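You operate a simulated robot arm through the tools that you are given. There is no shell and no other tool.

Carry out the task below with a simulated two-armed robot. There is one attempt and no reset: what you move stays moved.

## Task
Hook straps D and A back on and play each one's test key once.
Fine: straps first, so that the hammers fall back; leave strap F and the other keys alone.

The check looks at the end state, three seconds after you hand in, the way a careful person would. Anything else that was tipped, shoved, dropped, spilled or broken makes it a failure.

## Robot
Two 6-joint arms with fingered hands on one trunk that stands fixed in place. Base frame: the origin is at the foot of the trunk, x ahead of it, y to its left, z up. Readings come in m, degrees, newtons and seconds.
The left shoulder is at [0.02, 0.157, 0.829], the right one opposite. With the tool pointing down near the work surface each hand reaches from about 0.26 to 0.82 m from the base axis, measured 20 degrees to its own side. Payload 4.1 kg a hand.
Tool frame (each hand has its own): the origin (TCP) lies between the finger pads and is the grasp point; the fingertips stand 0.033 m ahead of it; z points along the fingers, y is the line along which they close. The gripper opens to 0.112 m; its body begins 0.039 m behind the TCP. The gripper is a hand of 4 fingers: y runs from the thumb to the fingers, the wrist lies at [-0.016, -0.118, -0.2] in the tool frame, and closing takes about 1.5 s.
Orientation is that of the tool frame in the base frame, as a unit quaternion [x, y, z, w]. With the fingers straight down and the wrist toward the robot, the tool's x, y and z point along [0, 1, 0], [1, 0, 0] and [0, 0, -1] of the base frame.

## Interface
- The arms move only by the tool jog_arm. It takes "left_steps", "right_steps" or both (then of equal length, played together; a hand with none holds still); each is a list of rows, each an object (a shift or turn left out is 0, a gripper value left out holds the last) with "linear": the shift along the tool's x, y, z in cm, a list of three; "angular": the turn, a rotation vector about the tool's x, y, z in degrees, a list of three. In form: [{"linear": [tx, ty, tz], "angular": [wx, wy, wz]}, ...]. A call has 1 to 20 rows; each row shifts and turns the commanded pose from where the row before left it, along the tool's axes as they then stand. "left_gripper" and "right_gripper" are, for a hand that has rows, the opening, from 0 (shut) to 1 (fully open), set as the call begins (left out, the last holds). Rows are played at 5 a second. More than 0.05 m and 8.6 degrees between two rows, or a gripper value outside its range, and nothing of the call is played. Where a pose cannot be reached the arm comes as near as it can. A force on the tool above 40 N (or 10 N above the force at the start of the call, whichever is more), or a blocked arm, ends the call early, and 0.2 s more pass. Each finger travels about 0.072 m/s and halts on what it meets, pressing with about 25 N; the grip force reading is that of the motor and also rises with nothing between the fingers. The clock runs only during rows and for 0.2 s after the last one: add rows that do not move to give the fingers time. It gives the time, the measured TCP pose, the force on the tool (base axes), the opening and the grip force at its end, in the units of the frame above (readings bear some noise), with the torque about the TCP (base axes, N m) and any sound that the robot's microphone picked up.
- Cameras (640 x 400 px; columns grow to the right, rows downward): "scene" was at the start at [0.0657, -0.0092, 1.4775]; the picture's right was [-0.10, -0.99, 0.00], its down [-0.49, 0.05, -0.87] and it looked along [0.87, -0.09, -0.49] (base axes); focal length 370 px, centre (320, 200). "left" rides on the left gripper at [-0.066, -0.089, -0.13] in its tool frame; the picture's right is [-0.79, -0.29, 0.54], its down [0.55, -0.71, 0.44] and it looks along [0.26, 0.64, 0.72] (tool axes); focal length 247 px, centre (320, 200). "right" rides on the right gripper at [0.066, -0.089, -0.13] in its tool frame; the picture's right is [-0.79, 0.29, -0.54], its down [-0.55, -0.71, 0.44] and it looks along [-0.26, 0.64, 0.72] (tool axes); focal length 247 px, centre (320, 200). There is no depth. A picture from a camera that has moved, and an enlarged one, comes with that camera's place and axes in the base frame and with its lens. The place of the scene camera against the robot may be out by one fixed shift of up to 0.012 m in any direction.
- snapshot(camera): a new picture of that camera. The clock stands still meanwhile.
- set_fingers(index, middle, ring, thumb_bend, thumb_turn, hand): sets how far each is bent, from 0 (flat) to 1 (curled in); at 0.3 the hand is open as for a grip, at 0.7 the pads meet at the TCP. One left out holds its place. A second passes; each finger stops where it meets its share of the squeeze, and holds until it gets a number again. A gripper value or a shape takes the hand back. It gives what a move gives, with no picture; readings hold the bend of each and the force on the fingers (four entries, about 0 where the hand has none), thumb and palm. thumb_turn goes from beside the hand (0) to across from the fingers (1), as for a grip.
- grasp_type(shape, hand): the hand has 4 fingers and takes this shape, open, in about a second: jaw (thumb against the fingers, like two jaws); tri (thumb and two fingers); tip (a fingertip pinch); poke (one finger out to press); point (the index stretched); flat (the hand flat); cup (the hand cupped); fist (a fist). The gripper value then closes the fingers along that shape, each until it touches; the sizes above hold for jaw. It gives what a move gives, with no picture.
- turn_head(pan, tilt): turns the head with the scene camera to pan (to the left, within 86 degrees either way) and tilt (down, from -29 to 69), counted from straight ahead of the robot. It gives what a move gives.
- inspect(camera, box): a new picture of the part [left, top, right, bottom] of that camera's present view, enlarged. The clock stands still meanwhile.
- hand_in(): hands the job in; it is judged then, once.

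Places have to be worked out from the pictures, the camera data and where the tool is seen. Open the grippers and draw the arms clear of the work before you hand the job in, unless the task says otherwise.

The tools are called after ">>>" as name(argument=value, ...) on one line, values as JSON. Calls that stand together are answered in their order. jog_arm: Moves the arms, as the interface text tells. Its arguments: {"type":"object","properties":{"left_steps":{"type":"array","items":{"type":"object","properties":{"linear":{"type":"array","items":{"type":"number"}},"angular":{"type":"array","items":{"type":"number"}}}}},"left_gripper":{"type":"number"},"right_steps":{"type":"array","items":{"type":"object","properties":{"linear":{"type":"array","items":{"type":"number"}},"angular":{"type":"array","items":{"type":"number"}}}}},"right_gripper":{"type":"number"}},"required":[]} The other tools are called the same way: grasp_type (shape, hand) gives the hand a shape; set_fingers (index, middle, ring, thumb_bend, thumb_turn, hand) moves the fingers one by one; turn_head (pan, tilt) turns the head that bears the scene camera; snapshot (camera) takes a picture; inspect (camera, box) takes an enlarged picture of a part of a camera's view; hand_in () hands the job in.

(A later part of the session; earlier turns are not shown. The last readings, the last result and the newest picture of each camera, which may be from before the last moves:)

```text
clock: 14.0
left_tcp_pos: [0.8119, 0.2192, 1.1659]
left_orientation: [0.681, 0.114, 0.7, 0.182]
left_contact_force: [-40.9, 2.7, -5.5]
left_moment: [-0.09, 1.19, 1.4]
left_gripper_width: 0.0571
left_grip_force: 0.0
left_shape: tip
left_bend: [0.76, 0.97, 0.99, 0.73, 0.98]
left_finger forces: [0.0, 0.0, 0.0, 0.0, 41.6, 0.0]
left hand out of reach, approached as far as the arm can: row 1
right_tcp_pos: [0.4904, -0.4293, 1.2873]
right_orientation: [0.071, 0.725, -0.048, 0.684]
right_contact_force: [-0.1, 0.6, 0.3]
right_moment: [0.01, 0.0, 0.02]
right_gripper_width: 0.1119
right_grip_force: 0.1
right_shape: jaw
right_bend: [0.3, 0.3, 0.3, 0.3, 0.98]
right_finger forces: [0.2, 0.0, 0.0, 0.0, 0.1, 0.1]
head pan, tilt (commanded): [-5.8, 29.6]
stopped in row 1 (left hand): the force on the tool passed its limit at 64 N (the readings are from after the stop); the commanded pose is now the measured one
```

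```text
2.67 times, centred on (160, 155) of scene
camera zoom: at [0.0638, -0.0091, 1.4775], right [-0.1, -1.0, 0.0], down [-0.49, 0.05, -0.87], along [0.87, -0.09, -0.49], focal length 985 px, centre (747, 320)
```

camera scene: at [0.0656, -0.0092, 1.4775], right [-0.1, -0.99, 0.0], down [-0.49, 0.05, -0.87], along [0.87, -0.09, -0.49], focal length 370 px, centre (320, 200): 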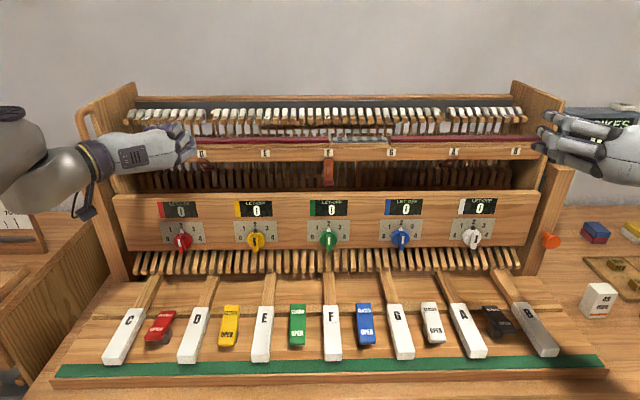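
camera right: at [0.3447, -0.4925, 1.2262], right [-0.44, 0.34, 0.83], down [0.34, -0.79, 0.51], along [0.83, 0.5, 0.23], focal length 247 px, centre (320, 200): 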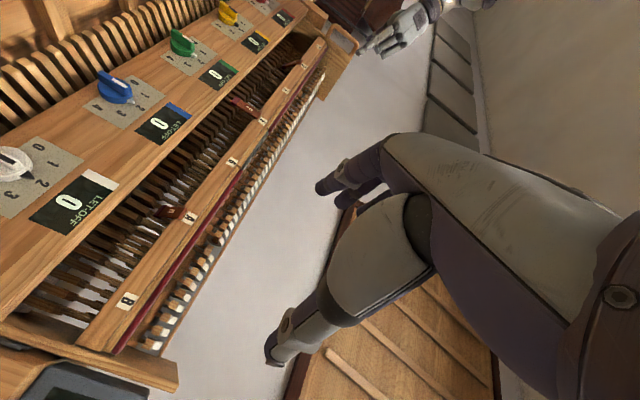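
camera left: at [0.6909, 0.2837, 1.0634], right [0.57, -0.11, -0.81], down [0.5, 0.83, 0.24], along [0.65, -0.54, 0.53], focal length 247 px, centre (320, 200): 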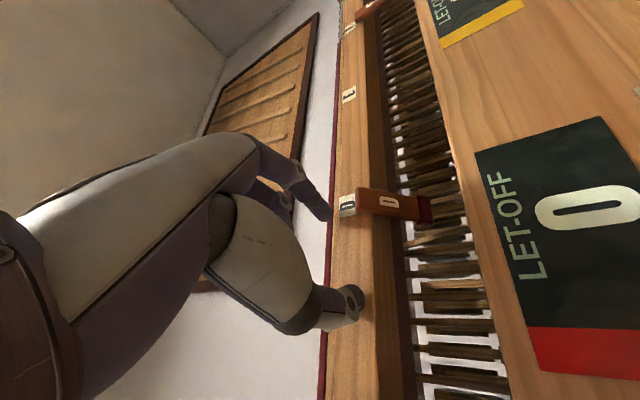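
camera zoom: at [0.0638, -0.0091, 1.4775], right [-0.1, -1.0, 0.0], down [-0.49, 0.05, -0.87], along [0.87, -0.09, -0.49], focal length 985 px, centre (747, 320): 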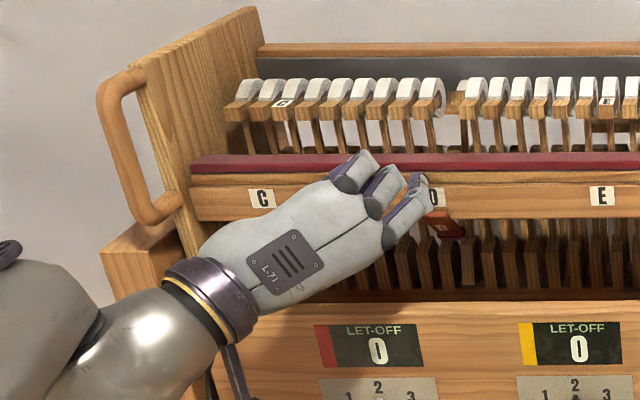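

The thumb met the rail front (force 41 N) because the reach limit pushed the hand forward. I'll release by going up and back along the free direction.

>>> jog_arm(left_steps=[{"linear": [1.0, 0.45, -1.5]}, {"linear": [1.5, 0.67, -2]}, {"linear": [1.5, 0.67, -2]}, {"linear": [1.5, 0.67, -2]}])

>>> inspect(camera="scene", box=[60, 80, 260, 230])

```text
clock: 15.0
left_tcp_pos: [0.7606, 0.2333, 1.2374]
left_orientation: [0.683, 0.113, 0.698, 0.183]
left_contact_force: [-0.3, -0.8, -0.6]
left_moment: [-0.03, -0.05, -0.02]
left_gripper_width: 0.0561
left_grip_force: 0.0
left_shape: tip
left_bend: [0.76, 0.97, 0.99, 0.7, 1.0]
left_finger forces: [0.0, 0.0, 0.0, 0.0, 0.0, 0.0]
left hand out of reach, approached as far as the arm can: row 1, 2, 3, 4
right_tcp_pos: [0.491, -0.4292, 1.2863]
right_orientation: [0.072, 0.725, -0.048, 0.683]
right_contact_force: [0.0, 0.7, -0.7]
right_moment: [-0.02, -0.01, -0.01]
right_gripper_width: 0.1118
right_grip_force: 0.0
right_shape: jaw
right_bend: [0.3, 0.3, 0.3, 0.3, 0.98]
right_finger forces: [0.0, 0.0, 0.0, 0.0, 0.0, 0.1]
head pan, tilt (commanded): [-5.8, 29.6]
```

```text
2.67 times, centred on (160, 155) of scene
camera zoom: at [0.0661, -0.0092, 1.4775], right [-0.1, -0.99, 0.0], down [-0.49, 0.05, -0.87], along [0.87, -0.09, -0.49], focal length 985 px, centre (747, 320)
```

zoom: 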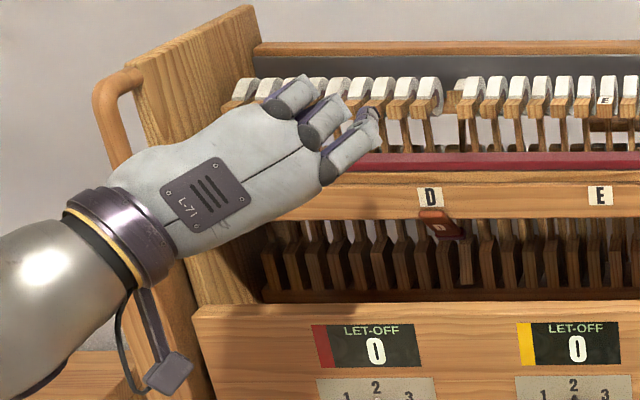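

Still at the limit; the hand axis itself points ~30° right of the fingers in this roll. Yawing the tool about 32° to the left should straighten the wrist and also put the index deeper than the thumb, good for hooking behind the strap. I'll test that here in free space.

>>> jog_arm(left_steps=[{"linear": [0, 0, -2]}, {"angular": [7.3, 3.26, 0.2]}, {"angular": [7.3, 3.26, 0.2]}, {"angular": [7.3, 3.26, 0.2]}, {"angular": [7.3, 3.26, 0.2]}, {"linear": [0, 0, -2]}, {"linear": [0, 0, -2]}])

>>> inspect(camera="scene", box=[60, 80, 260, 230])

```text
clock: 16.6
left_tcp_pos: [0.7986, 0.248, 1.3216]
left_orientation: [0.622, 0.303, 0.721, -0.015]
left_contact_force: [0.1, 0.6, -0.9]
left_moment: [0.02, -0.04, 0.01]
left_gripper_width: 0.0562
left_grip_force: 0.1
left_shape: tip
left_bend: [0.76, 0.97, 0.99, 0.7, 1.0]
left_finger forces: [0.0, 0.1, 0.0, 0.0, 0.0, 0.1]
left hand out of reach, approached as far as the arm can: row 1, 2, 3, 4, 5, 6, 7
right_tcp_pos: [0.4919, -0.4309, 1.2852]
right_orientation: [0.072, 0.725, -0.048, 0.683]
right_contact_force: [-0.1, -0.2, -0.4]
right_moment: [0.0, 0.03, 0.03]
right_gripper_width: 0.1118
right_grip_force: 0.1
right_shape: jaw
right_bend: [0.3, 0.3, 0.3, 0.3, 0.98]
right_finger forces: [0.0, 0.1, 0.0, 0.1, 0.1, 0.0]
head pan, tilt (commanded): [-5.8, 29.6]
```

```text
2.67 times, centred on (160, 155) of scene
camera zoom: at [0.0658, -0.0091, 1.4775], right [-0.1, -0.99, 0.0], down [-0.49, 0.05, -0.87], along [0.87, -0.09, -0.49], focal length 985 px, centre (747, 320)
```

zoom: 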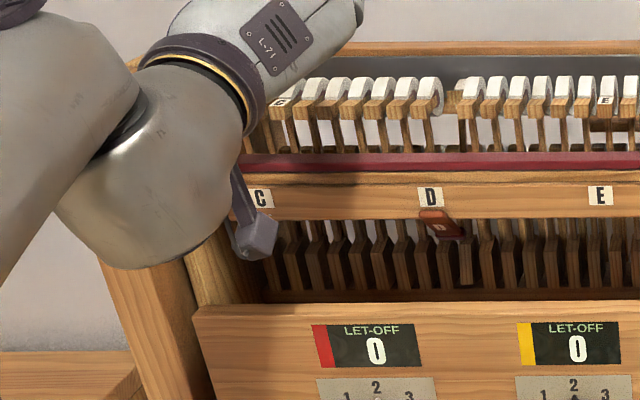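

Yawing left is the wrong way: the hand rose to z 1.32 above the hammers (no contact felt). I'll undo the yaw while drawing straight back, then roll to palm-down, which is this arm's natural attitude.

>>> jog_arm(left_steps=[{"linear": [0.5, -0.9, -2.0], "angular": [-7.25, -3.34, -0.34]}, {"linear": [0.4, -0.7, -2.5], "angular": [-7.25, -3.34, -0.34]}, {"linear": [0.3, -0.5, -3], "angular": [-7.25, -3.34, -0.34]}, {"linear": [0, 0, -3.5], "angular": [-7.25, -3.34, -0.34]}, {"linear": [0, 0, -3.5], "angular": [0, 0, -8]}, {"linear": [0, 0, -3.5], "angular": [0, 0, -8]}, {"angular": [0, 0, -8]}, {"angular": [0, 0, -8]}, {"angular": [0, 0, -8]}, {"angular": [0, 0, -8]}, {"angular": [0, 0, -8]}, {"angular": [0, 0, -8]}])

>>> snapshot(camera="scene")

>>> snapshot(camera="left")

```text
clock: 19.2
left_tcp_pos: [0.6294, 0.278, 1.3507]
left_orientation: [0.515, 0.462, 0.493, 0.528]
left_contact_force: [-0.7, 0.1, -0.6]
left_moment: [0.0, 0.0, 0.0]
left_gripper_width: 0.0559
left_grip_force: 0.0
left_shape: tip
left_bend: [0.76, 0.97, 0.99, 0.7, 1.0]
left_finger forces: [0.1, 0.0, 0.1, 0.0, 0.1, 0.1]
left hand out of reach, approached as far as the arm can: row 5, 6, 7, 8, 9, 11
right_tcp_pos: [0.4897, -0.4298, 1.2865]
right_orientation: [0.072, 0.725, -0.049, 0.683]
right_contact_force: [-0.1, 0.0, -0.3]
right_moment: [0.01, 0.01, -0.02]
right_gripper_width: 0.1116
right_grip_force: 0.1
right_shape: jaw
right_bend: [0.3, 0.3, 0.3, 0.3, 0.98]
right_finger forces: [0.1, 0.0, 0.1, 0.0, 0.0, 0.0]
head pan, tilt (commanded): [-5.8, 29.6]
```

```text
taken
camera scene: at [0.0656, -0.0091, 1.4775], right [-0.1, -0.99, 0.0], down [-0.49, 0.05, -0.87], along [0.87, -0.09, -0.49], focal length 370 px, centre (320, 200)
```

scene: 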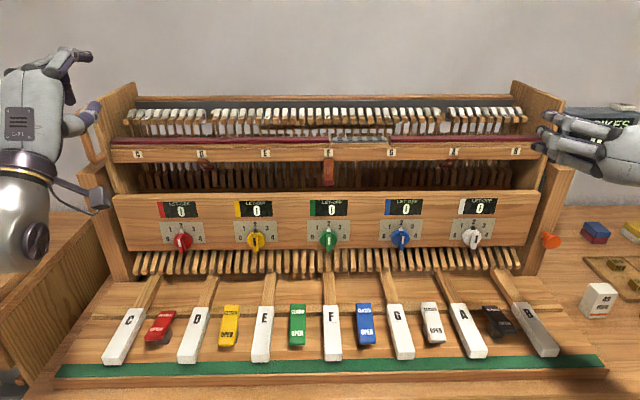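

```text
taken
camera left: at [0.4979, 0.2251, 1.2539], right [0.48, -0.83, -0.28], down [0.51, 0.52, -0.68], along [0.71, 0.18, 0.68], focal length 247 px, centre (320, 200)
```

left: 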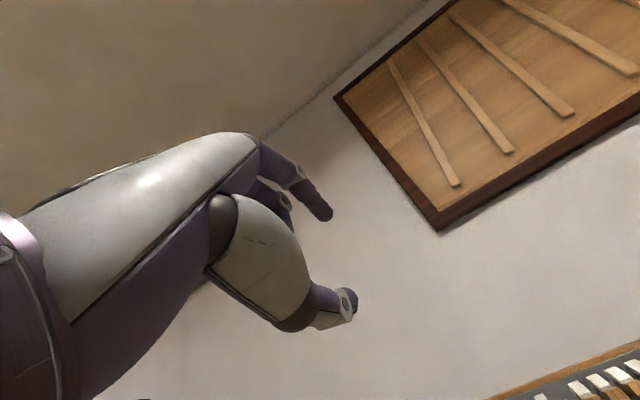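

Now the left hand is level palm-down at (0.629, 0.278, 1.351). I'll test whether this attitude lowers freely to slot height.

>>> jog_arm(left_steps=[{"linear": [-1.5, -4, 0]}, {"linear": [-1.5, -4, 0]}, {"linear": [-1.5, -4, 0]}, {"linear": [-1.5, -4, 0]}, {"linear": [-1.5, -4, 0]}, {"linear": [0, 0, 0]}])

>>> snapshot(camera="scene")

>>> snapshot(camera="left")

```text
clock: 20.6
left_tcp_pos: [0.6599, 0.3227, 1.1942]
left_orientation: [0.518, 0.459, 0.489, 0.532]
left_contact_force: [-0.1, 0.3, -0.1]
left_moment: [-0.02, 0.01, 0.0]
left_gripper_width: 0.0558
left_grip_force: 0.1
left_shape: tip
left_bend: [0.76, 0.97, 0.99, 0.7, 1.0]
left_finger forces: [0.1, 0.0, 0.0, 0.0, 0.0, 0.0]
left hand out of reach, approached as far as the arm can: row 1, 2, 3, 4, 5
right_tcp_pos: [0.4909, -0.4301, 1.2874]
right_orientation: [0.072, 0.725, -0.048, 0.683]
right_contact_force: [-0.2, -1.0, -0.7]
right_moment: [-0.02, 0.0, 0.0]
right_gripper_width: 0.112
right_grip_force: 0.1
right_shape: jaw
right_bend: [0.3, 0.3, 0.3, 0.3, 0.98]
right_finger forces: [0.0, 0.1, 0.1, 0.0, 0.0, 0.1]
head pan, tilt (commanded): [-5.8, 29.6]
```

```text
taken
camera scene: at [0.0655, -0.0093, 1.4775], right [-0.1, -0.99, 0.0], down [-0.49, 0.05, -0.87], along [0.87, -0.09, -0.49], focal length 370 px, centre (320, 200)
```

scene: 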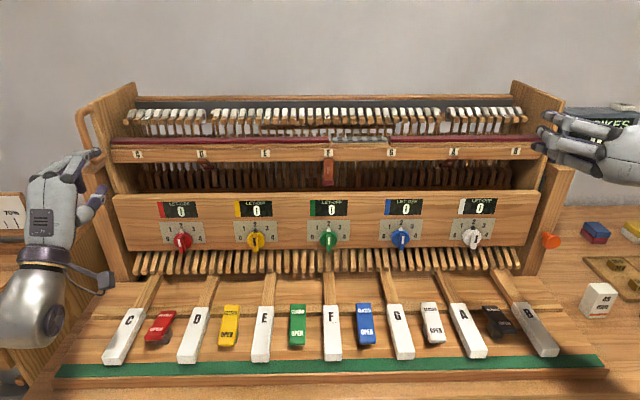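

```text
taken
camera left: at [0.5267, 0.2708, 1.0984], right [0.47, -0.84, -0.28], down [0.52, 0.52, -0.68], along [0.71, 0.17, 0.68], focal length 247 px, centre (320, 200)
```

left: 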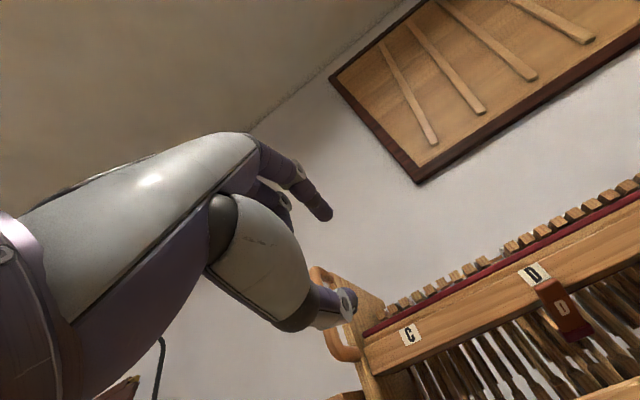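

The arm keeps being pushed left, so it may be stuck in an awkward elbow configuration after that excursion. I'll pitch the hand back toward fingers-down and recentre to recover a natural configuration, then probe pitch alone.

>>> jog_arm(left_steps=[{"linear": [0, 2, -2], "angular": [8, 0, 0]}, {"linear": [0, 2, -2], "angular": [8, 0, 0]}, {"linear": [0, 2, -2], "angular": [8, 0, 0]}, {"linear": [0, 0, 0], "angular": [8, 0, 0]}, {"angular": [8, 0, 0]}, {"angular": [8, 0, 0]}, {"angular": [8, 0, 0]}, {"angular": [8, 0, 0]}, {"angular": [8, 0, 0]}, {"angular": [8, 0, 0]}, {"angular": [8, 0, 0]}, {"linear": [-3, 0, 0]}, {"linear": [-3, 0, 0]}, {"linear": [-3, 0, 0]}])

>>> snapshot(camera="scene")

```text
clock: 23.6
left_tcp_pos: [0.5763, 0.2602, 1.197]
left_orientation: [0.73, 0.651, 0.139, 0.153]
left_contact_force: [-0.1, 0.5, 0.2]
left_moment: [-0.02, 0.01, -0.02]
left_gripper_width: 0.0561
left_grip_force: 0.1
left_shape: tip
left_bend: [0.76, 0.97, 0.99, 0.7, 1.0]
left_finger forces: [0.0, 0.0, 0.0, 0.1, 0.0, 0.0]
left hand out of reach, approached as far as the arm can: row 5, 6, 7, 8, 9
right_tcp_pos: [0.4913, -0.4294, 1.2861]
right_orientation: [0.071, 0.725, -0.049, 0.683]
right_contact_force: [-0.1, 0.2, -0.5]
right_moment: [-0.03, -0.01, -0.07]
right_gripper_width: 0.1115
right_grip_force: 0.1
right_shape: jaw
right_bend: [0.3, 0.3, 0.3, 0.3, 0.98]
right_finger forces: [0.0, 0.0, 0.0, 0.0, 0.0, 0.0]
head pan, tilt (commanded): [-5.8, 29.6]
```

```text
taken
camera scene: at [0.0657, -0.009, 1.4775], right [-0.1, -0.99, 0.0], down [-0.49, 0.05, -0.87], along [0.87, -0.09, -0.49], focal length 370 px, centre (320, 200)
```

scene: 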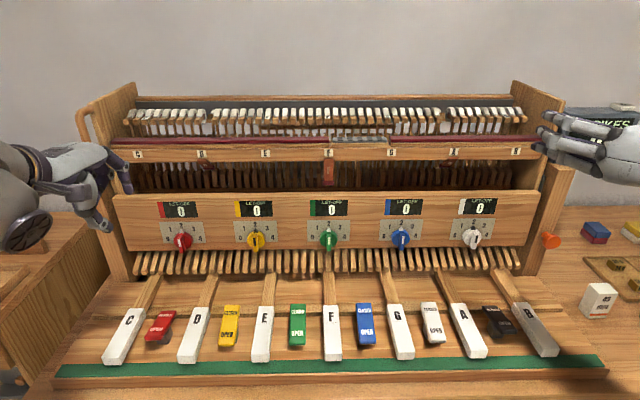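

Reachable again (fingers ~66° down). I'll move to about (0.66, 0.18, 1.20) and raise the pitch stepwise to find how level palm-down can go there.

>>> jog_arm(left_steps=[{"linear": [-3, 3, 1.3]}, {"linear": [-3, 3, 1.3]}, {"linear": [-2, 3, 1.3]}, {"angular": [-8, 0, 0]}, {"angular": [-8, 0, 0]}, {"angular": [-8, 0, 0]}, {"angular": [-8, 0, 0]}, {"angular": [-8, 0, 0]}, {"angular": [-8, 0, 0]}, {"angular": [-8, 0, 0]}])

>>> snapshot(camera="scene")

>>> snapshot(camera="left")

```text
clock: 25.8
left_tcp_pos: [0.6614, 0.0544, 1.3102]
left_orientation: [0.583, 0.565, 0.404, 0.421]
left_contact_force: [0.4, 1.2, 0.4]
left_moment: [-0.06, 0.06, -0.16]
left_gripper_width: 0.056
left_grip_force: 0.1
left_shape: tip
left_bend: [0.76, 0.97, 0.99, 0.7, 1.0]
left_finger forces: [0.1, 0.1, 0.0, 0.0, 0.0, 0.0]
left hand out of reach, approached as far as the arm can: row 4, 5, 6, 7, 8, 9, 10
right_tcp_pos: [0.4902, -0.4291, 1.2876]
right_orientation: [0.072, 0.725, -0.05, 0.683]
right_contact_force: [0.3, 0.8, 1.6]
right_moment: [-0.01, 0.05, -0.14]
right_gripper_width: 0.1119
right_grip_force: 0.1
right_shape: jaw
right_bend: [0.3, 0.3, 0.3, 0.3, 0.98]
right_finger forces: [0.0, 0.0, 0.0, 0.1, 0.1, 0.0]
head pan, tilt (commanded): [-5.8, 29.6]
```

```text
taken
camera scene: at [0.0656, -0.0077, 1.4775], right [-0.1, -0.99, 0.0], down [-0.49, 0.05, -0.87], along [0.87, -0.09, -0.49], focal length 370 px, centre (320, 200)
```

scene: 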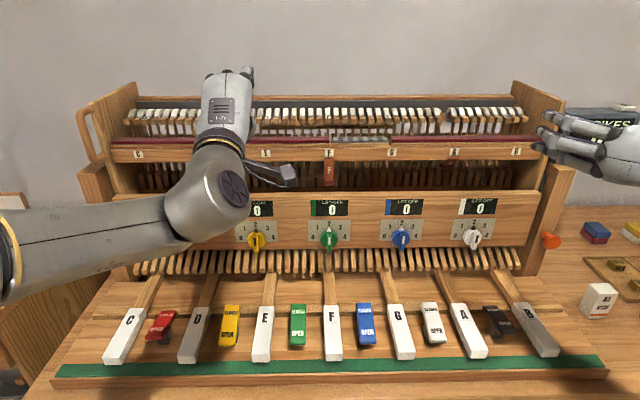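

```text
taken
camera left: at [0.5064, -0.007, 1.2664], right [0.39, -0.81, -0.44], down [0.2, 0.54, -0.81], along [0.9, 0.23, 0.38], focal length 247 px, centre (320, 200)
```

left: 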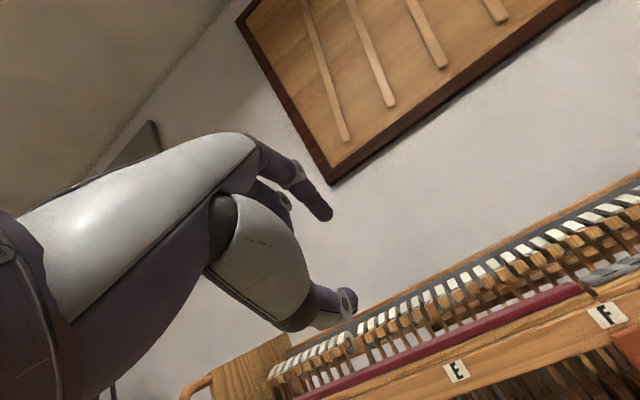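

Palm-down level directly ahead of the left shoulder looks like a singular zone (the arm gets pushed left or right of it). Strap A lies outboard of the right shoulder, so it may be easier; I'll park the left hand fingers-down, back and out of the way, and probe the right arm.

>>> jog_arm(left_steps=[{"linear": [0, 0, -4]}, {"linear": [0, 0, -4]}, {"linear": [2, 0, -3], "angular": [8, 0, 0]}, {"linear": [2, 0, -3], "angular": [8, 0, 0]}, {"linear": [2, -2, -2], "angular": [8, 0, 0]}, {"linear": [2, -2, 0], "angular": [8, 0, 0]}, {"linear": [2, -2, 0], "angular": [8, 0, 0]}, {"linear": [2, -2, 0], "angular": [8, 0, 0]}, {"linear": [2, -2, 0], "angular": [8, 0, 0]}, {"linear": [2, -2, 0], "angular": [8, 0, 0]}, {"linear": [2, 0, 0]}, {"linear": [2, 0, 0]}])

>>> snapshot(camera="scene")

```text
clock: 28.4
left_tcp_pos: [0.4238, 0.2598, 1.3018]
left_orientation: [0.719, 0.693, 0.043, 0.045]
left_contact_force: [0.1, -0.5, 0.0]
left_moment: [0.0, -0.04, 0.0]
left_gripper_width: 0.056
left_grip_force: 0.0
left_shape: tip
left_bend: [0.76, 0.97, 0.99, 0.7, 1.0]
left_finger forces: [0.1, 0.1, 0.0, 0.0, 0.0, 0.1]
right_tcp_pos: [0.4908, -0.4297, 1.2868]
right_orientation: [0.072, 0.725, -0.049, 0.683]
right_contact_force: [-0.2, -0.5, -0.7]
right_moment: [0.0, 0.04, 0.01]
right_gripper_width: 0.1117
right_grip_force: 0.0
right_shape: jaw
right_bend: [0.3, 0.3, 0.3, 0.3, 0.98]
right_finger forces: [0.0, 0.0, 0.0, 0.0, 0.1, 0.1]
head pan, tilt (commanded): [-5.8, 29.6]
```

```text
taken
camera scene: at [0.0657, -0.0094, 1.4775], right [-0.1, -0.99, 0.0], down [-0.49, 0.05, -0.87], along [0.87, -0.09, -0.49], focal length 370 px, centre (320, 200)
```

scene: 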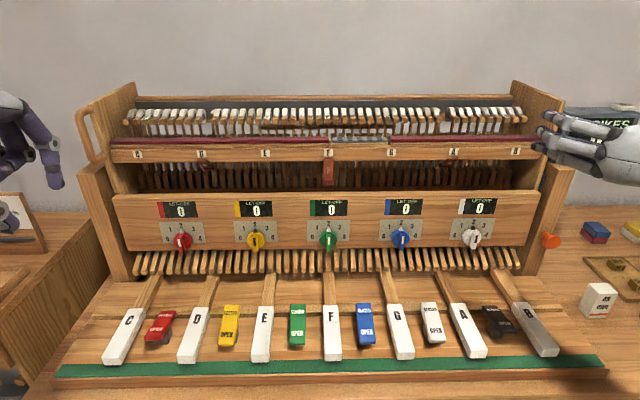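

The left hand is parked comfortably. Now the right hand: pinch shape, then move forward toward strap A at the current height and lower, watching for reach notes.

>>> grasp_type(shape="tip", hand="right")

>>> jog_arm(right_steps=[{"linear": [0, 2, 4], "angular": [-5, 0, 0]}, {"linear": [0, 1.5, 4]}, {"linear": [0, 1.5, 4]}, {"linear": [0, 1, 4]}, {"linear": [0, 1, 4]}, {"linear": [2, 0, 0]}, {"linear": [2, 0, 0]}, {"linear": [2, 0, 0]}], right_gripper=0.5)

>>> snapshot(camera="scene")

>>> snapshot(camera="right")

```text
clock: 29.3
left_tcp_pos: [0.4245, 0.2615, 1.3012]
left_orientation: [0.718, 0.694, 0.043, 0.046]
left_contact_force: [0.6, 1.4, -0.5]
left_moment: [0.01, -0.01, 0.04]
left_gripper_width: 0.0563
left_grip_force: 0.0
left_shape: tip
left_bend: [0.76, 0.97, 0.99, 0.7, 1.0]
left_finger forces: [0.1, 0.0, 0.0, 0.1, 0.0, 0.0]
right_tcp_pos: [0.4921, -0.4302, 1.2875]
right_orientation: [0.072, 0.725, -0.049, 0.684]
right_contact_force: [0.3, 0.5, -0.6]
right_moment: [0.01, 0.02, 0.0]
right_gripper_width: 0.1119
right_grip_force: 0.1
right_shape: tip
right_bend: [0.3, 0.97, 0.99, 0.3, 0.98]
right_finger forces: [0.0, 0.1, 0.0, 0.0, 0.0, 0.0]
head pan, tilt (commanded): [-5.8, 29.6]
```

```text
clock: 31.1
left_tcp_pos: [0.4244, 0.2616, 1.3017]
left_orientation: [0.717, 0.694, 0.043, 0.047]
left_contact_force: [-0.5, 0.0, 0.2]
left_moment: [-0.03, -0.02, 0.0]
left_gripper_width: 0.0559
left_grip_force: 0.1
left_shape: tip
left_bend: [0.76, 0.97, 0.99, 0.7, 1.0]
left_finger forces: [0.0, 0.0, 0.0, 0.0, 0.0, 0.0]
right_tcp_pos: [0.6917, -0.379, 1.2172]
right_orientation: [0.041, 0.726, -0.018, 0.687]
right_contact_force: [0.2, -0.6, 0.0]
right_moment: [0.0, -0.02, -0.03]
right_gripper_width: 0.0562
right_grip_force: 0.1
right_shape: tip
right_bend: [0.76, 0.97, 0.99, 0.7, 1.0]
right_finger forces: [0.0, 0.0, 0.0, 0.1, 0.0, 0.0]
head pan, tilt (commanded): [-5.8, 29.6]
```

```text
taken
camera scene: at [0.0656, -0.0091, 1.4775], right [-0.1, -0.99, 0.0], down [-0.49, 0.05, -0.87], along [0.87, -0.09, -0.49], focal length 370 px, centre (320, 200)
```

scene: 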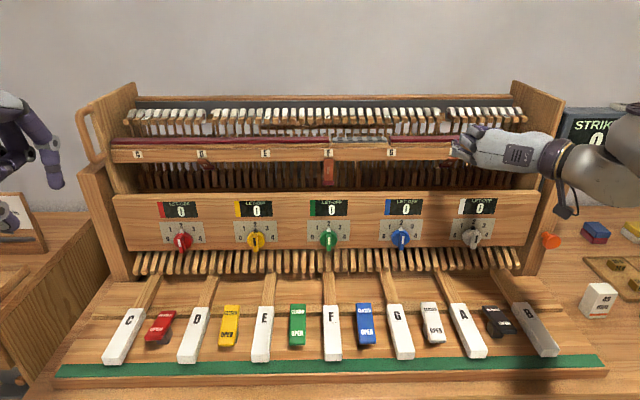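

```text
taken
camera right: at [0.5529, -0.4533, 1.1556], right [-0.47, 0.3, 0.83], down [0.4, -0.76, 0.5], along [0.79, 0.57, 0.24], focal length 247 px, centre (320, 200)
```

right: 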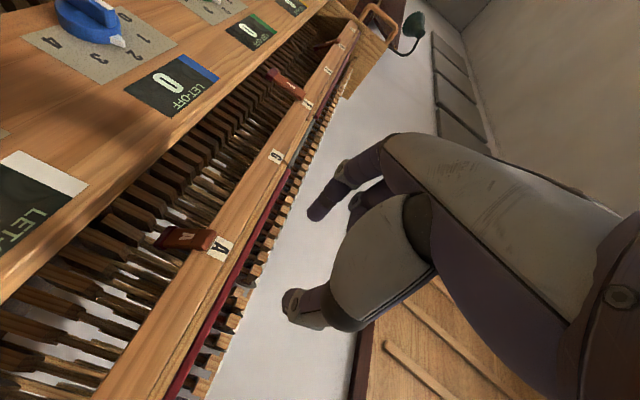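

The right arm reaches this attitude without trouble. Triangulating, label A is at about (0.801, -0.383, 1.155). I'll lower further in front of the panel to slot height.

>>> jog_arm(right_steps=[{"linear": [2, 0, 0]}, {"linear": [2, 0, 0]}, {"linear": [2, 0, 0]}, {"linear": [2, 0, 0]}, {"linear": [1.5, 0, 0]}])

>>> snapshot(camera="right")

>>> inspect(camera="scene", box=[400, 90, 600, 240])

```text
clock: 32.3
left_tcp_pos: [0.4233, 0.2604, 1.301]
left_orientation: [0.718, 0.693, 0.043, 0.047]
left_contact_force: [0.3, -0.3, 0.2]
left_moment: [0.02, 0.01, 0.01]
left_gripper_width: 0.0563
left_grip_force: 0.0
left_shape: tip
left_bend: [0.76, 0.97, 0.99, 0.7, 1.0]
left_finger forces: [0.0, 0.0, 0.0, 0.1, 0.0, 0.1]
right_tcp_pos: [0.728, -0.3942, 1.167]
right_orientation: [0.041, 0.727, -0.017, 0.685]
right_contact_force: [0.0, -0.5, 0.4]
right_moment: [0.01, 0.0, -0.03]
right_gripper_width: 0.0565
right_grip_force: 0.1
right_shape: tip
right_bend: [0.76, 0.97, 0.99, 0.7, 1.0]
right_finger forces: [0.0, 0.0, 0.1, 0.1, 0.1, 0.0]
right hand out of reach, approached as far as the arm can: row 1, 2, 3, 4, 5
head pan, tilt (commanded): [-5.8, 29.6]
```

```text
taken
camera right: at [0.5873, -0.4698, 1.1059], right [-0.47, 0.3, 0.83], down [0.41, -0.76, 0.5], along [0.79, 0.57, 0.23], focal length 247 px, centre (320, 200)
```

right: 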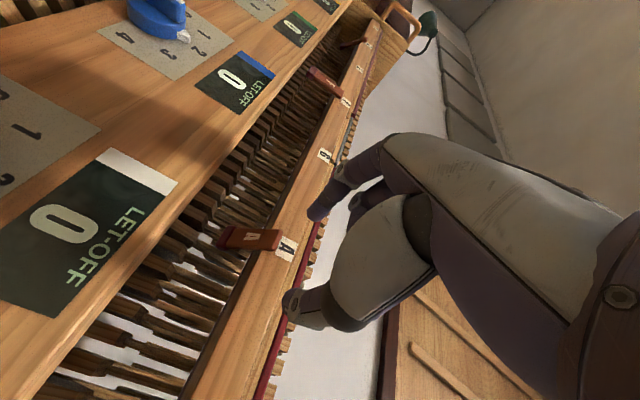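

```text
2.67 times, centred on (500, 165) of scene
camera zoom: at [0.0655, -0.0092, 1.4775], right [-0.1, -0.99, 0.0], down [-0.49, 0.05, -0.87], along [0.87, -0.09, -0.49], focal length 985 px, centre (-160, 293)
```

zoom: 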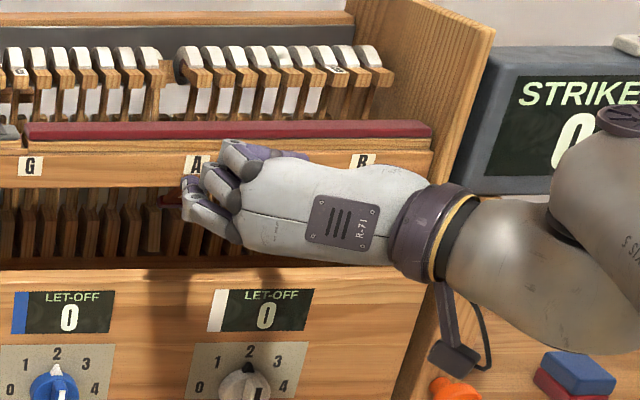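

The right hand follows a limit line where lower means farther forward, but at the strap's distance z≈1.115 should be inside reach. I'll zoom in on strap A from this camera for accurate coordinates.

>>> inspect(camera="right", box=[180, 180, 340, 300])

>>> inspect(camera="right", box=[290, 50, 370, 110])

```text
3.33 times, centred on (260, 240) of right
camera zoom: at [0.5873, -0.4698, 1.1059], right [-0.47, 0.3, 0.83], down [0.41, -0.76, 0.5], along [0.79, 0.57, 0.23], focal length 823 px, centre (520, 67)
```

zoom: 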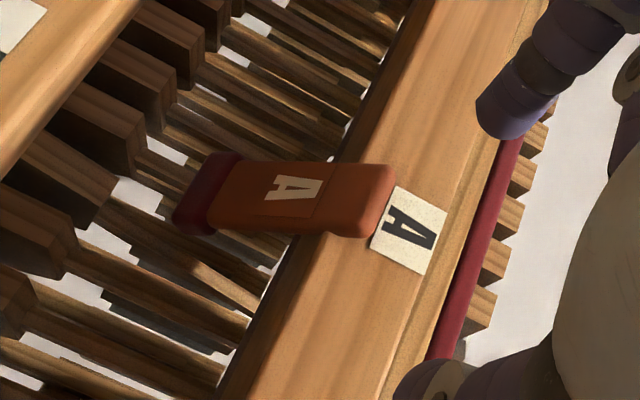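

```text
6.67 times, centred on (330, 80) of right
camera zoom: at [0.5873, -0.4698, 1.1059], right [-0.47, 0.3, 0.83], down [0.41, -0.76, 0.5], along [0.79, 0.57, 0.23], focal length 1646 px, centre (253, 1000)
```

zoom: 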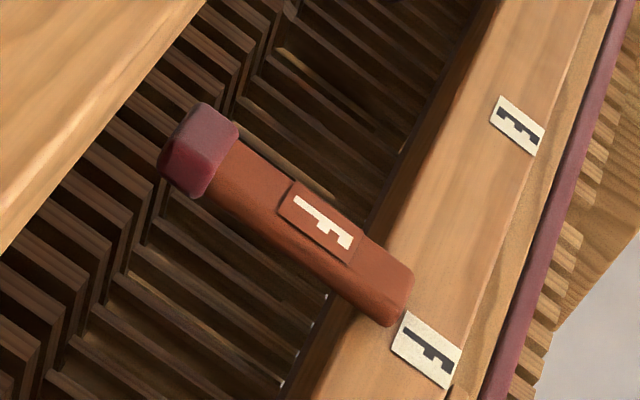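

Strap geometry from this view: strap A hinges at about f=0.827 (piano-forward coordinate), z 1.146, and its bulbed tip is at f≈0.88, z≈1.10; strap F hangs vertical, so "on" is vertical. The panel top is about z 1.07, so there's more room than I thought. I'll pitch the right hand up ~17° and shift 2 cm left to centre on the strap.

>>> jog_arm(right_steps=[{"linear": [0, 0.9, -0.5], "angular": [0, -8.5, 0]}, {"linear": [0, 0.9, -0.5], "angular": [0, -8.5, 0]}, {"linear": [0, 0, 0]}])

>>> snapshot(camera="right")

>>> inspect(camera="scene", box=[400, 90, 600, 240])

```text
clock: 33.1
left_tcp_pos: [0.4235, 0.2612, 1.3004]
left_orientation: [0.718, 0.693, 0.043, 0.047]
left_contact_force: [-0.7, 0.2, 0.6]
left_moment: [-0.03, 0.02, -0.03]
left_gripper_width: 0.0564
left_grip_force: 0.0
left_shape: tip
left_bend: [0.76, 0.97, 0.99, 0.7, 1.0]
left_finger forces: [0.1, 0.0, 0.0, 0.0, 0.0, 0.0]
right_tcp_pos: [0.7798, -0.4082, 1.2041]
right_orientation: [0.039, 0.617, -0.022, 0.786]
right_contact_force: [0.6, -0.4, -0.7]
right_moment: [0.0, 0.01, 0.02]
right_gripper_width: 0.0567
right_grip_force: 0.0
right_shape: tip
right_bend: [0.76, 0.97, 0.99, 0.7, 1.0]
right_finger forces: [0.0, 0.0, 0.0, 0.0, 0.0, 0.0]
right hand out of reach, approached as far as the arm can: row 1, 2
head pan, tilt (commanded): [-5.8, 29.6]
```

```text
taken
camera right: at [0.6629, -0.4844, 1.1067], right [-0.69, 0.32, 0.65], down [0.23, -0.75, 0.62], along [0.69, 0.57, 0.44], focal length 247 px, centre (320, 200)
```

right: 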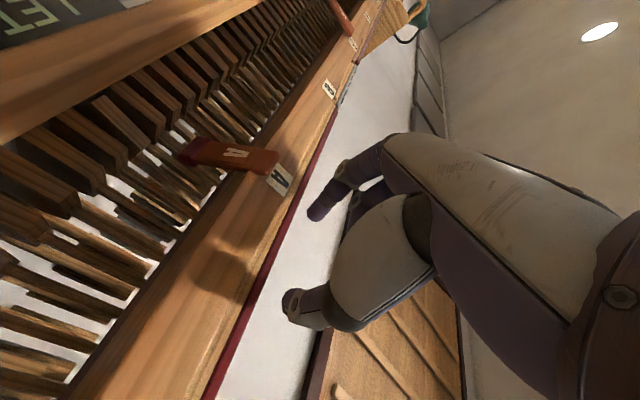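

```text
2.67 times, centred on (500, 165) of scene
camera zoom: at [0.0655, -0.0092, 1.4775], right [-0.1, -0.99, 0.0], down [-0.49, 0.05, -0.87], along [0.87, -0.09, -0.49], focal length 985 px, centre (-160, 293)
```

zoom: 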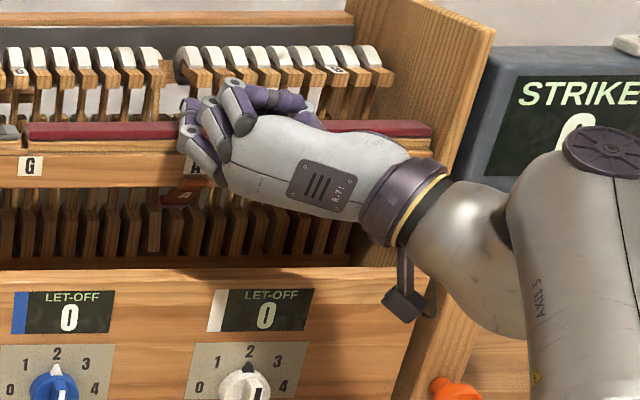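

Pitching up is the wrong way for this wrist; pitching down is what it likes. With the panel top at z≈1.07, a natural "handshake" attitude (index on top, curled fingers below and behind, pitched down ~24°) should fit between rail and panel. I'll back off, pitch down and roll the right hand toward that.

>>> jog_arm(right_steps=[{"linear": [0, 0, -3], "angular": [0, 8, 0]}, {"linear": [0, 0, -3], "angular": [0, 8, 0]}, {"linear": [0, 0, -4], "angular": [0, 8, 0]}, {"linear": [0, 0, -4], "angular": [0, 8, 0]}, {"linear": [0, 0, -4], "angular": [0, 6, 0]}, {"angular": [0, 0, 8.4]}, {"angular": [0, 0, 8.4]}, {"angular": [0, 0, 8.4]}, {"angular": [0, 0, 8.4]}, {"angular": [0, 0, 8.4]}, {"angular": [0, 0, 8.4]}, {"angular": [0, 0, 8.4]}, {"angular": [0, 0, 8.4]}, {"angular": [0, 0, 8.4]}, {"angular": [0, 0, 8.4]}, {"angular": [0, 0, 6]}])

>>> snapshot(camera="scene")

```text
clock: 36.5
left_tcp_pos: [0.4243, 0.2611, 1.3002]
left_orientation: [0.718, 0.694, 0.043, 0.046]
left_contact_force: [0.1, 0.0, 0.8]
left_moment: [-0.02, 0.02, 0.0]
left_gripper_width: 0.056
left_grip_force: 0.0
left_shape: tip
left_bend: [0.76, 0.97, 0.99, 0.7, 1.0]
left_finger forces: [0.0, 0.1, 0.0, 0.0, 0.0, 0.0]
right_tcp_pos: [0.6102, -0.3971, 1.2185]
right_orientation: [0.626, 0.561, 0.377, 0.39]
right_contact_force: [0.4, 0.3, 0.0]
right_moment: [0.01, -0.02, 0.02]
right_gripper_width: 0.0565
right_grip_force: 0.0
right_shape: tip
right_bend: [0.76, 0.97, 0.99, 0.7, 1.0]
right_finger forces: [0.0, 0.0, 0.1, 0.1, 0.0, 0.0]
right hand out of reach, approached as far as the arm can: row 1
head pan, tilt (commanded): [-5.8, 29.6]
```

```text
taken
camera scene: at [0.0656, -0.0093, 1.4775], right [-0.1, -0.99, 0.0], down [-0.49, 0.05, -0.87], along [0.87, -0.09, -0.49], focal length 370 px, centre (320, 200)
```

scene: 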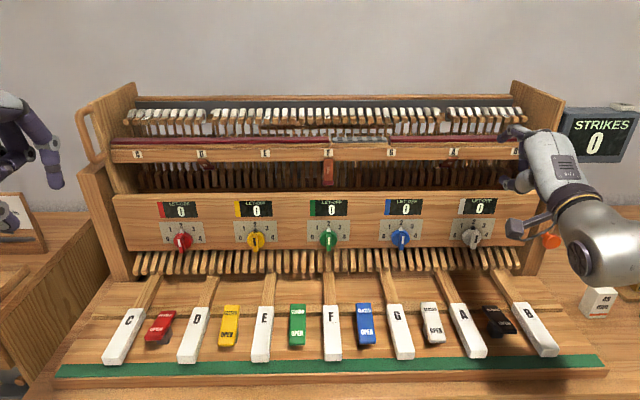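

Freely reachable palm-down and pitched 24°. I continue the roll by another 90° to the handshake attitude (index on top).

>>> jog_arm(right_steps=[{"angular": [0, 0, 8.4]}, {"angular": [0, 0, 8.4]}, {"angular": [0, 0, 8.4]}, {"angular": [0, 0, 8.4]}, {"angular": [0, 0, 8.4]}, {"angular": [0, 0, 8.4]}, {"angular": [0, 0, 8.4]}, {"angular": [0, 0, 8.4]}, {"angular": [0, 0, 8.4]}, {"angular": [0, 0, 8.4]}, {"angular": [0, 0, 6]}])

>>> snapshot(camera="scene")

>>> snapshot(camera="right")

```text
clock: 38.9
left_tcp_pos: [0.4237, 0.2605, 1.3007]
left_orientation: [0.718, 0.693, 0.044, 0.047]
left_contact_force: [0.8, -1.0, -0.5]
left_moment: [0.0, -0.01, -0.01]
left_gripper_width: 0.0561
left_grip_force: 0.1
left_shape: tip
left_bend: [0.76, 0.97, 0.99, 0.7, 1.0]
left_finger forces: [0.0, 0.0, 0.0, 0.0, 0.0, 0.1]
right_tcp_pos: [0.487, -0.6237, 1.2138]
right_orientation: [0.842, -0.021, 0.54, 0.003]
right_contact_force: [-0.4, 0.1, -0.5]
right_moment: [0.03, 0.04, -0.02]
right_gripper_width: 0.0563
right_grip_force: 0.1
right_shape: tip
right_bend: [0.76, 0.97, 0.99, 0.7, 1.0]
right_finger forces: [0.0, 0.0, 0.0, 0.0, 0.0, 0.0]
right hand out of reach, approached as far as the arm can: row 2, 3, 4, 5, 6, 7, 8, 9, 10
head pan, tilt (commanded): [-5.8, 29.6]
```

```text
taken
camera scene: at [0.0655, -0.0094, 1.4775], right [-0.1, -0.99, 0.0], down [-0.49, 0.05, -0.87], along [0.87, -0.09, -0.49], focal length 370 px, centre (320, 200)
```

scene: 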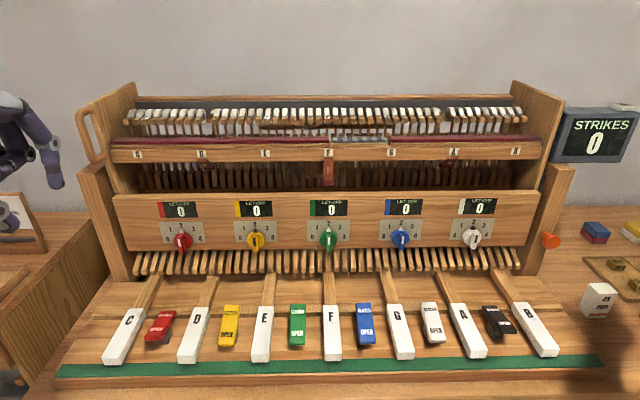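

```text
taken
camera right: at [0.3994, -0.5327, 1.329], right [-0.83, -0.25, -0.5], down [0.19, 0.72, -0.67], along [0.52, -0.65, -0.55], focal length 247 px, centre (320, 200)
```

right: 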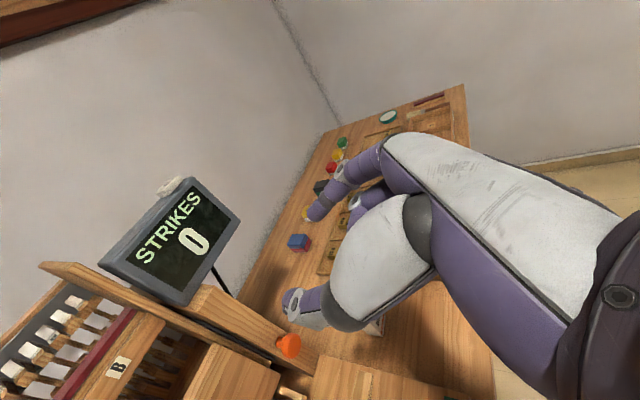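

The handshake roll pushes the arm far outboard, while palm-down with ~24° pitch was freely reachable (the hand itself is then level). So I'll use palm-down with the index finger straight as a hook: enter beside the strap, swing behind it, and pull. Rolling the right hand back to palm-down now.

>>> jog_arm(right_steps=[{"angular": [0, 0, -8.4]}, {"angular": [0, 0, -8.4]}, {"angular": [0, 0, -8.4]}, {"angular": [0, 0, -8.4]}, {"angular": [0, 0, -8.4]}, {"angular": [0, 0, -8.4]}, {"angular": [0, 0, -8.4]}, {"angular": [0, 0, -8.4]}, {"angular": [0, 0, -8.4]}, {"angular": [0, 0, -8.4]}, {"angular": [0, 0, -6]}, {"linear": [4, 0, 0]}, {"linear": [4, 0, 0]}, {"linear": [4, 0, 0]}, {"linear": [4, 0, 0]}, {"linear": [3, 0, 0]}])

>>> grasp_type(shape="point", hand="right")

>>> snapshot(camera="scene")

>>> snapshot(camera="right")

```text
clock: 42.3
left_tcp_pos: [0.4251, 0.2609, 1.3023]
left_orientation: [0.718, 0.693, 0.043, 0.046]
left_contact_force: [0.2, -0.2, 0.4]
left_moment: [0.0, 0.02, 0.05]
left_gripper_width: 0.056
left_grip_force: 0.0
left_shape: tip
left_bend: [0.76, 0.97, 0.99, 0.7, 1.0]
left_finger forces: [0.1, 0.1, 0.0, 0.1, 0.0, 0.0]
right_tcp_pos: [0.4936, -0.4324, 1.2153]
right_orientation: [0.61, 0.581, 0.38, 0.382]
right_contact_force: [0.5, -0.8, -0.5]
right_moment: [-0.03, -0.02, -0.04]
right_gripper_width: 0.0566
right_grip_force: 0.0
right_shape: tip
right_bend: [0.76, 0.97, 0.99, 0.7, 1.0]
right_finger forces: [0.0, 0.1, 0.1, 0.0, 0.1, 0.0]
head pan, tilt (commanded): [-5.8, 29.6]
```

```text
clock: 43.2
left_tcp_pos: [0.4237, 0.2615, 1.3014]
left_orientation: [0.717, 0.694, 0.043, 0.047]
left_contact_force: [0.0, -0.3, -0.4]
left_moment: [-0.04, 0.02, 0.0]
left_gripper_width: 0.0562
left_grip_force: 0.0
left_shape: tip
left_bend: [0.76, 0.97, 0.99, 0.7, 1.0]
left_finger forces: [0.0, 0.0, 0.0, 0.0, 0.0, 0.1]
right_tcp_pos: [0.4937, -0.4327, 1.2153]
right_orientation: [0.609, 0.581, 0.381, 0.383]
right_contact_force: [0.2, 0.0, -0.6]
right_moment: [0.03, 0.0, -0.04]
right_gripper_width: 0.1056
right_grip_force: 0.2
right_shape: point
right_bend: [0.19, 1.0, 1.0, 0.98, 0.88]
right_finger forces: [0.0, 0.0, 0.0, 0.1, 0.1, 0.0]
head pan, tilt (commanded): [-5.8, 29.6]
```

```text
taken
camera scene: at [0.0657, -0.0092, 1.4775], right [-0.1, -0.99, 0.0], down [-0.49, 0.05, -0.87], along [0.87, -0.09, -0.49], focal length 370 px, centre (320, 200)
```

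scene: 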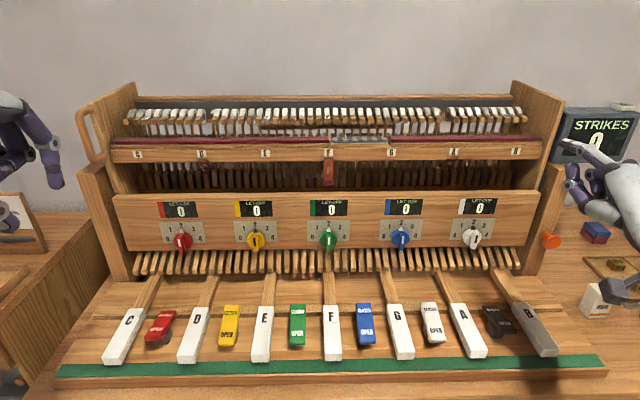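

```text
taken
camera right: at [0.3414, -0.3607, 1.1897], right [-0.4, -0.79, 0.47], down [0.08, -0.54, -0.84], along [0.91, -0.3, 0.28], focal length 247 px, centre (320, 200)
```

right: 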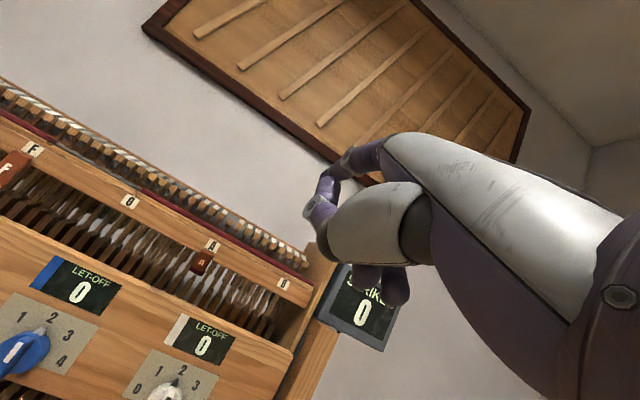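

The index is out with the others folded. I'll set the index fully straight and look at the hand from the scene camera, turning the head right to see the whole hand.

>>> set_fingers(hand="right", index=0.0)

>>> turn_head(pan=-35, tilt=35)

>>> snapshot(camera="scene")

>>> snapshot(camera="right")

```text
clock: 44.2
left_tcp_pos: [0.4245, 0.2611, 1.301]
left_orientation: [0.717, 0.694, 0.042, 0.046]
left_contact_force: [-1.5, 0.0, 0.7]
left_moment: [-0.02, -0.03, 0.01]
left_gripper_width: 0.0559
left_grip_force: 0.1
left_shape: tip
left_bend: [0.76, 0.97, 0.99, 0.7, 1.0]
left_finger forces: [0.0, 0.1, 0.1, 0.1, 0.0, 0.0]
right_tcp_pos: [0.4937, -0.4325, 1.2152]
right_orientation: [0.609, 0.581, 0.38, 0.383]
right_contact_force: [0.4, 0.0, 0.3]
right_moment: [-0.01, -0.02, 0.03]
right_gripper_width: 0.0582
right_grip_force: 0.1
right_shape: fingers
right_bend: [0.0, 1.0, 1.0, 0.98, 0.88]
right_finger forces: [0.0, 0.1, 0.1, 0.1, 0.1, 0.1]
head pan, tilt (commanded): [-5.8, 29.6]
```

```text
clock: 45.1
left_tcp_pos: [0.4245, 0.2606, 1.3007]
left_orientation: [0.718, 0.693, 0.043, 0.047]
left_contact_force: [-0.6, 0.2, -0.4]
left_moment: [0.03, 0.02, -0.01]
left_gripper_width: 0.0561
left_grip_force: 0.0
left_shape: tip
left_bend: [0.76, 0.97, 0.99, 0.7, 1.0]
left_finger forces: [0.0, 0.0, 0.0, 0.1, 0.0, 0.1]
right_tcp_pos: [0.4938, -0.4338, 1.2159]
right_orientation: [0.61, 0.58, 0.38, 0.383]
right_contact_force: [-1.1, -0.7, -0.5]
right_moment: [0.01, 0.03, 0.02]
right_gripper_width: 0.0582
right_grip_force: 0.0
right_shape: fingers
right_bend: [0.0, 1.0, 1.0, 0.98, 0.88]
right_finger forces: [0.1, 0.0, 0.0, 0.0, 0.0, 0.0]
head pan, tilt (commanded): [-35.0, 35.0]
```

```text
taken
camera scene: at [0.0477, -0.0506, 1.469], right [-0.57, -0.82, 0.0], down [-0.47, 0.33, -0.82], along [0.67, -0.47, -0.57], focal length 370 px, centre (320, 200)
```

scene: 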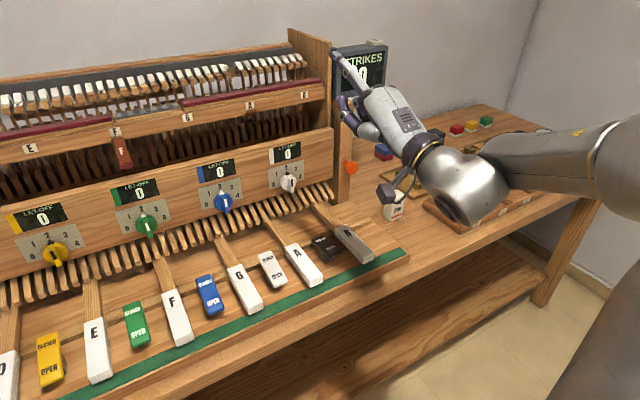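

```text
taken
camera right: at [0.3414, -0.3605, 1.1897], right [-0.4, -0.79, 0.47], down [0.08, -0.54, -0.84], along [0.91, -0.3, 0.28], focal length 247 px, centre (320, 200)
```

right: 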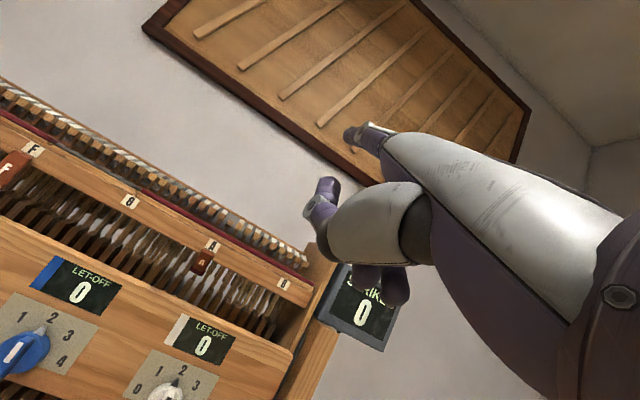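

Good view of the hand with a straight index. I'll zoom to measure where the fingertip and knuckles are relative to the TCP.

>>> inspect(camera="scene", box=[310, 30, 470, 150])

>>> inspect(camera="right", box=[280, 100, 480, 320])

```text
3.33 times, centred on (390, 90) of scene
camera zoom: at [0.0477, -0.0506, 1.469], right [-0.57, -0.82, 0.0], down [-0.47, 0.33, -0.82], along [0.67, -0.47, -0.57], focal length 1232 px, centre (87, 567)
```

zoom: 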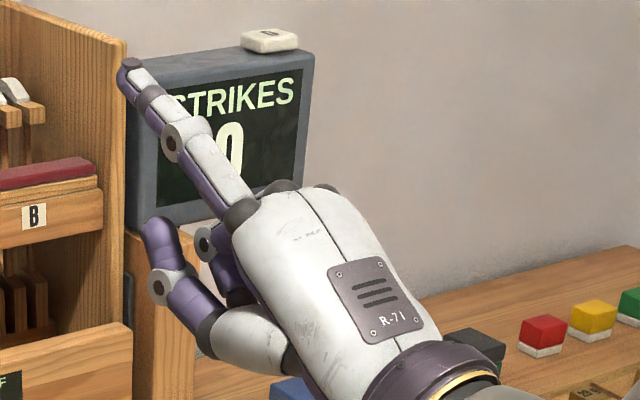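

```text
1.82 times, centred on (380, 210) of right
camera zoom: at [0.3414, -0.3605, 1.1897], right [-0.4, -0.79, 0.47], down [0.08, -0.54, -0.84], along [0.91, -0.3, 0.28], focal length 449 px, centre (211, 182)
```

zoom: 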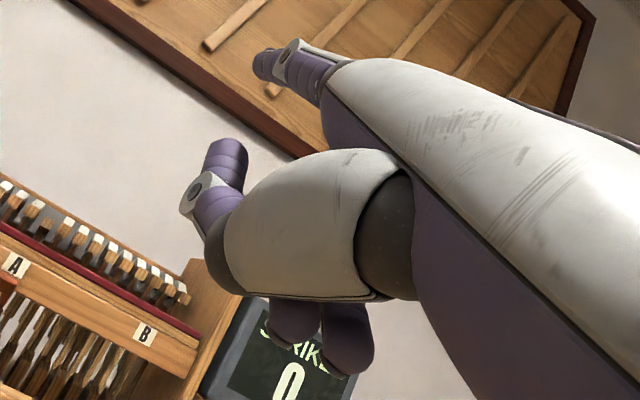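

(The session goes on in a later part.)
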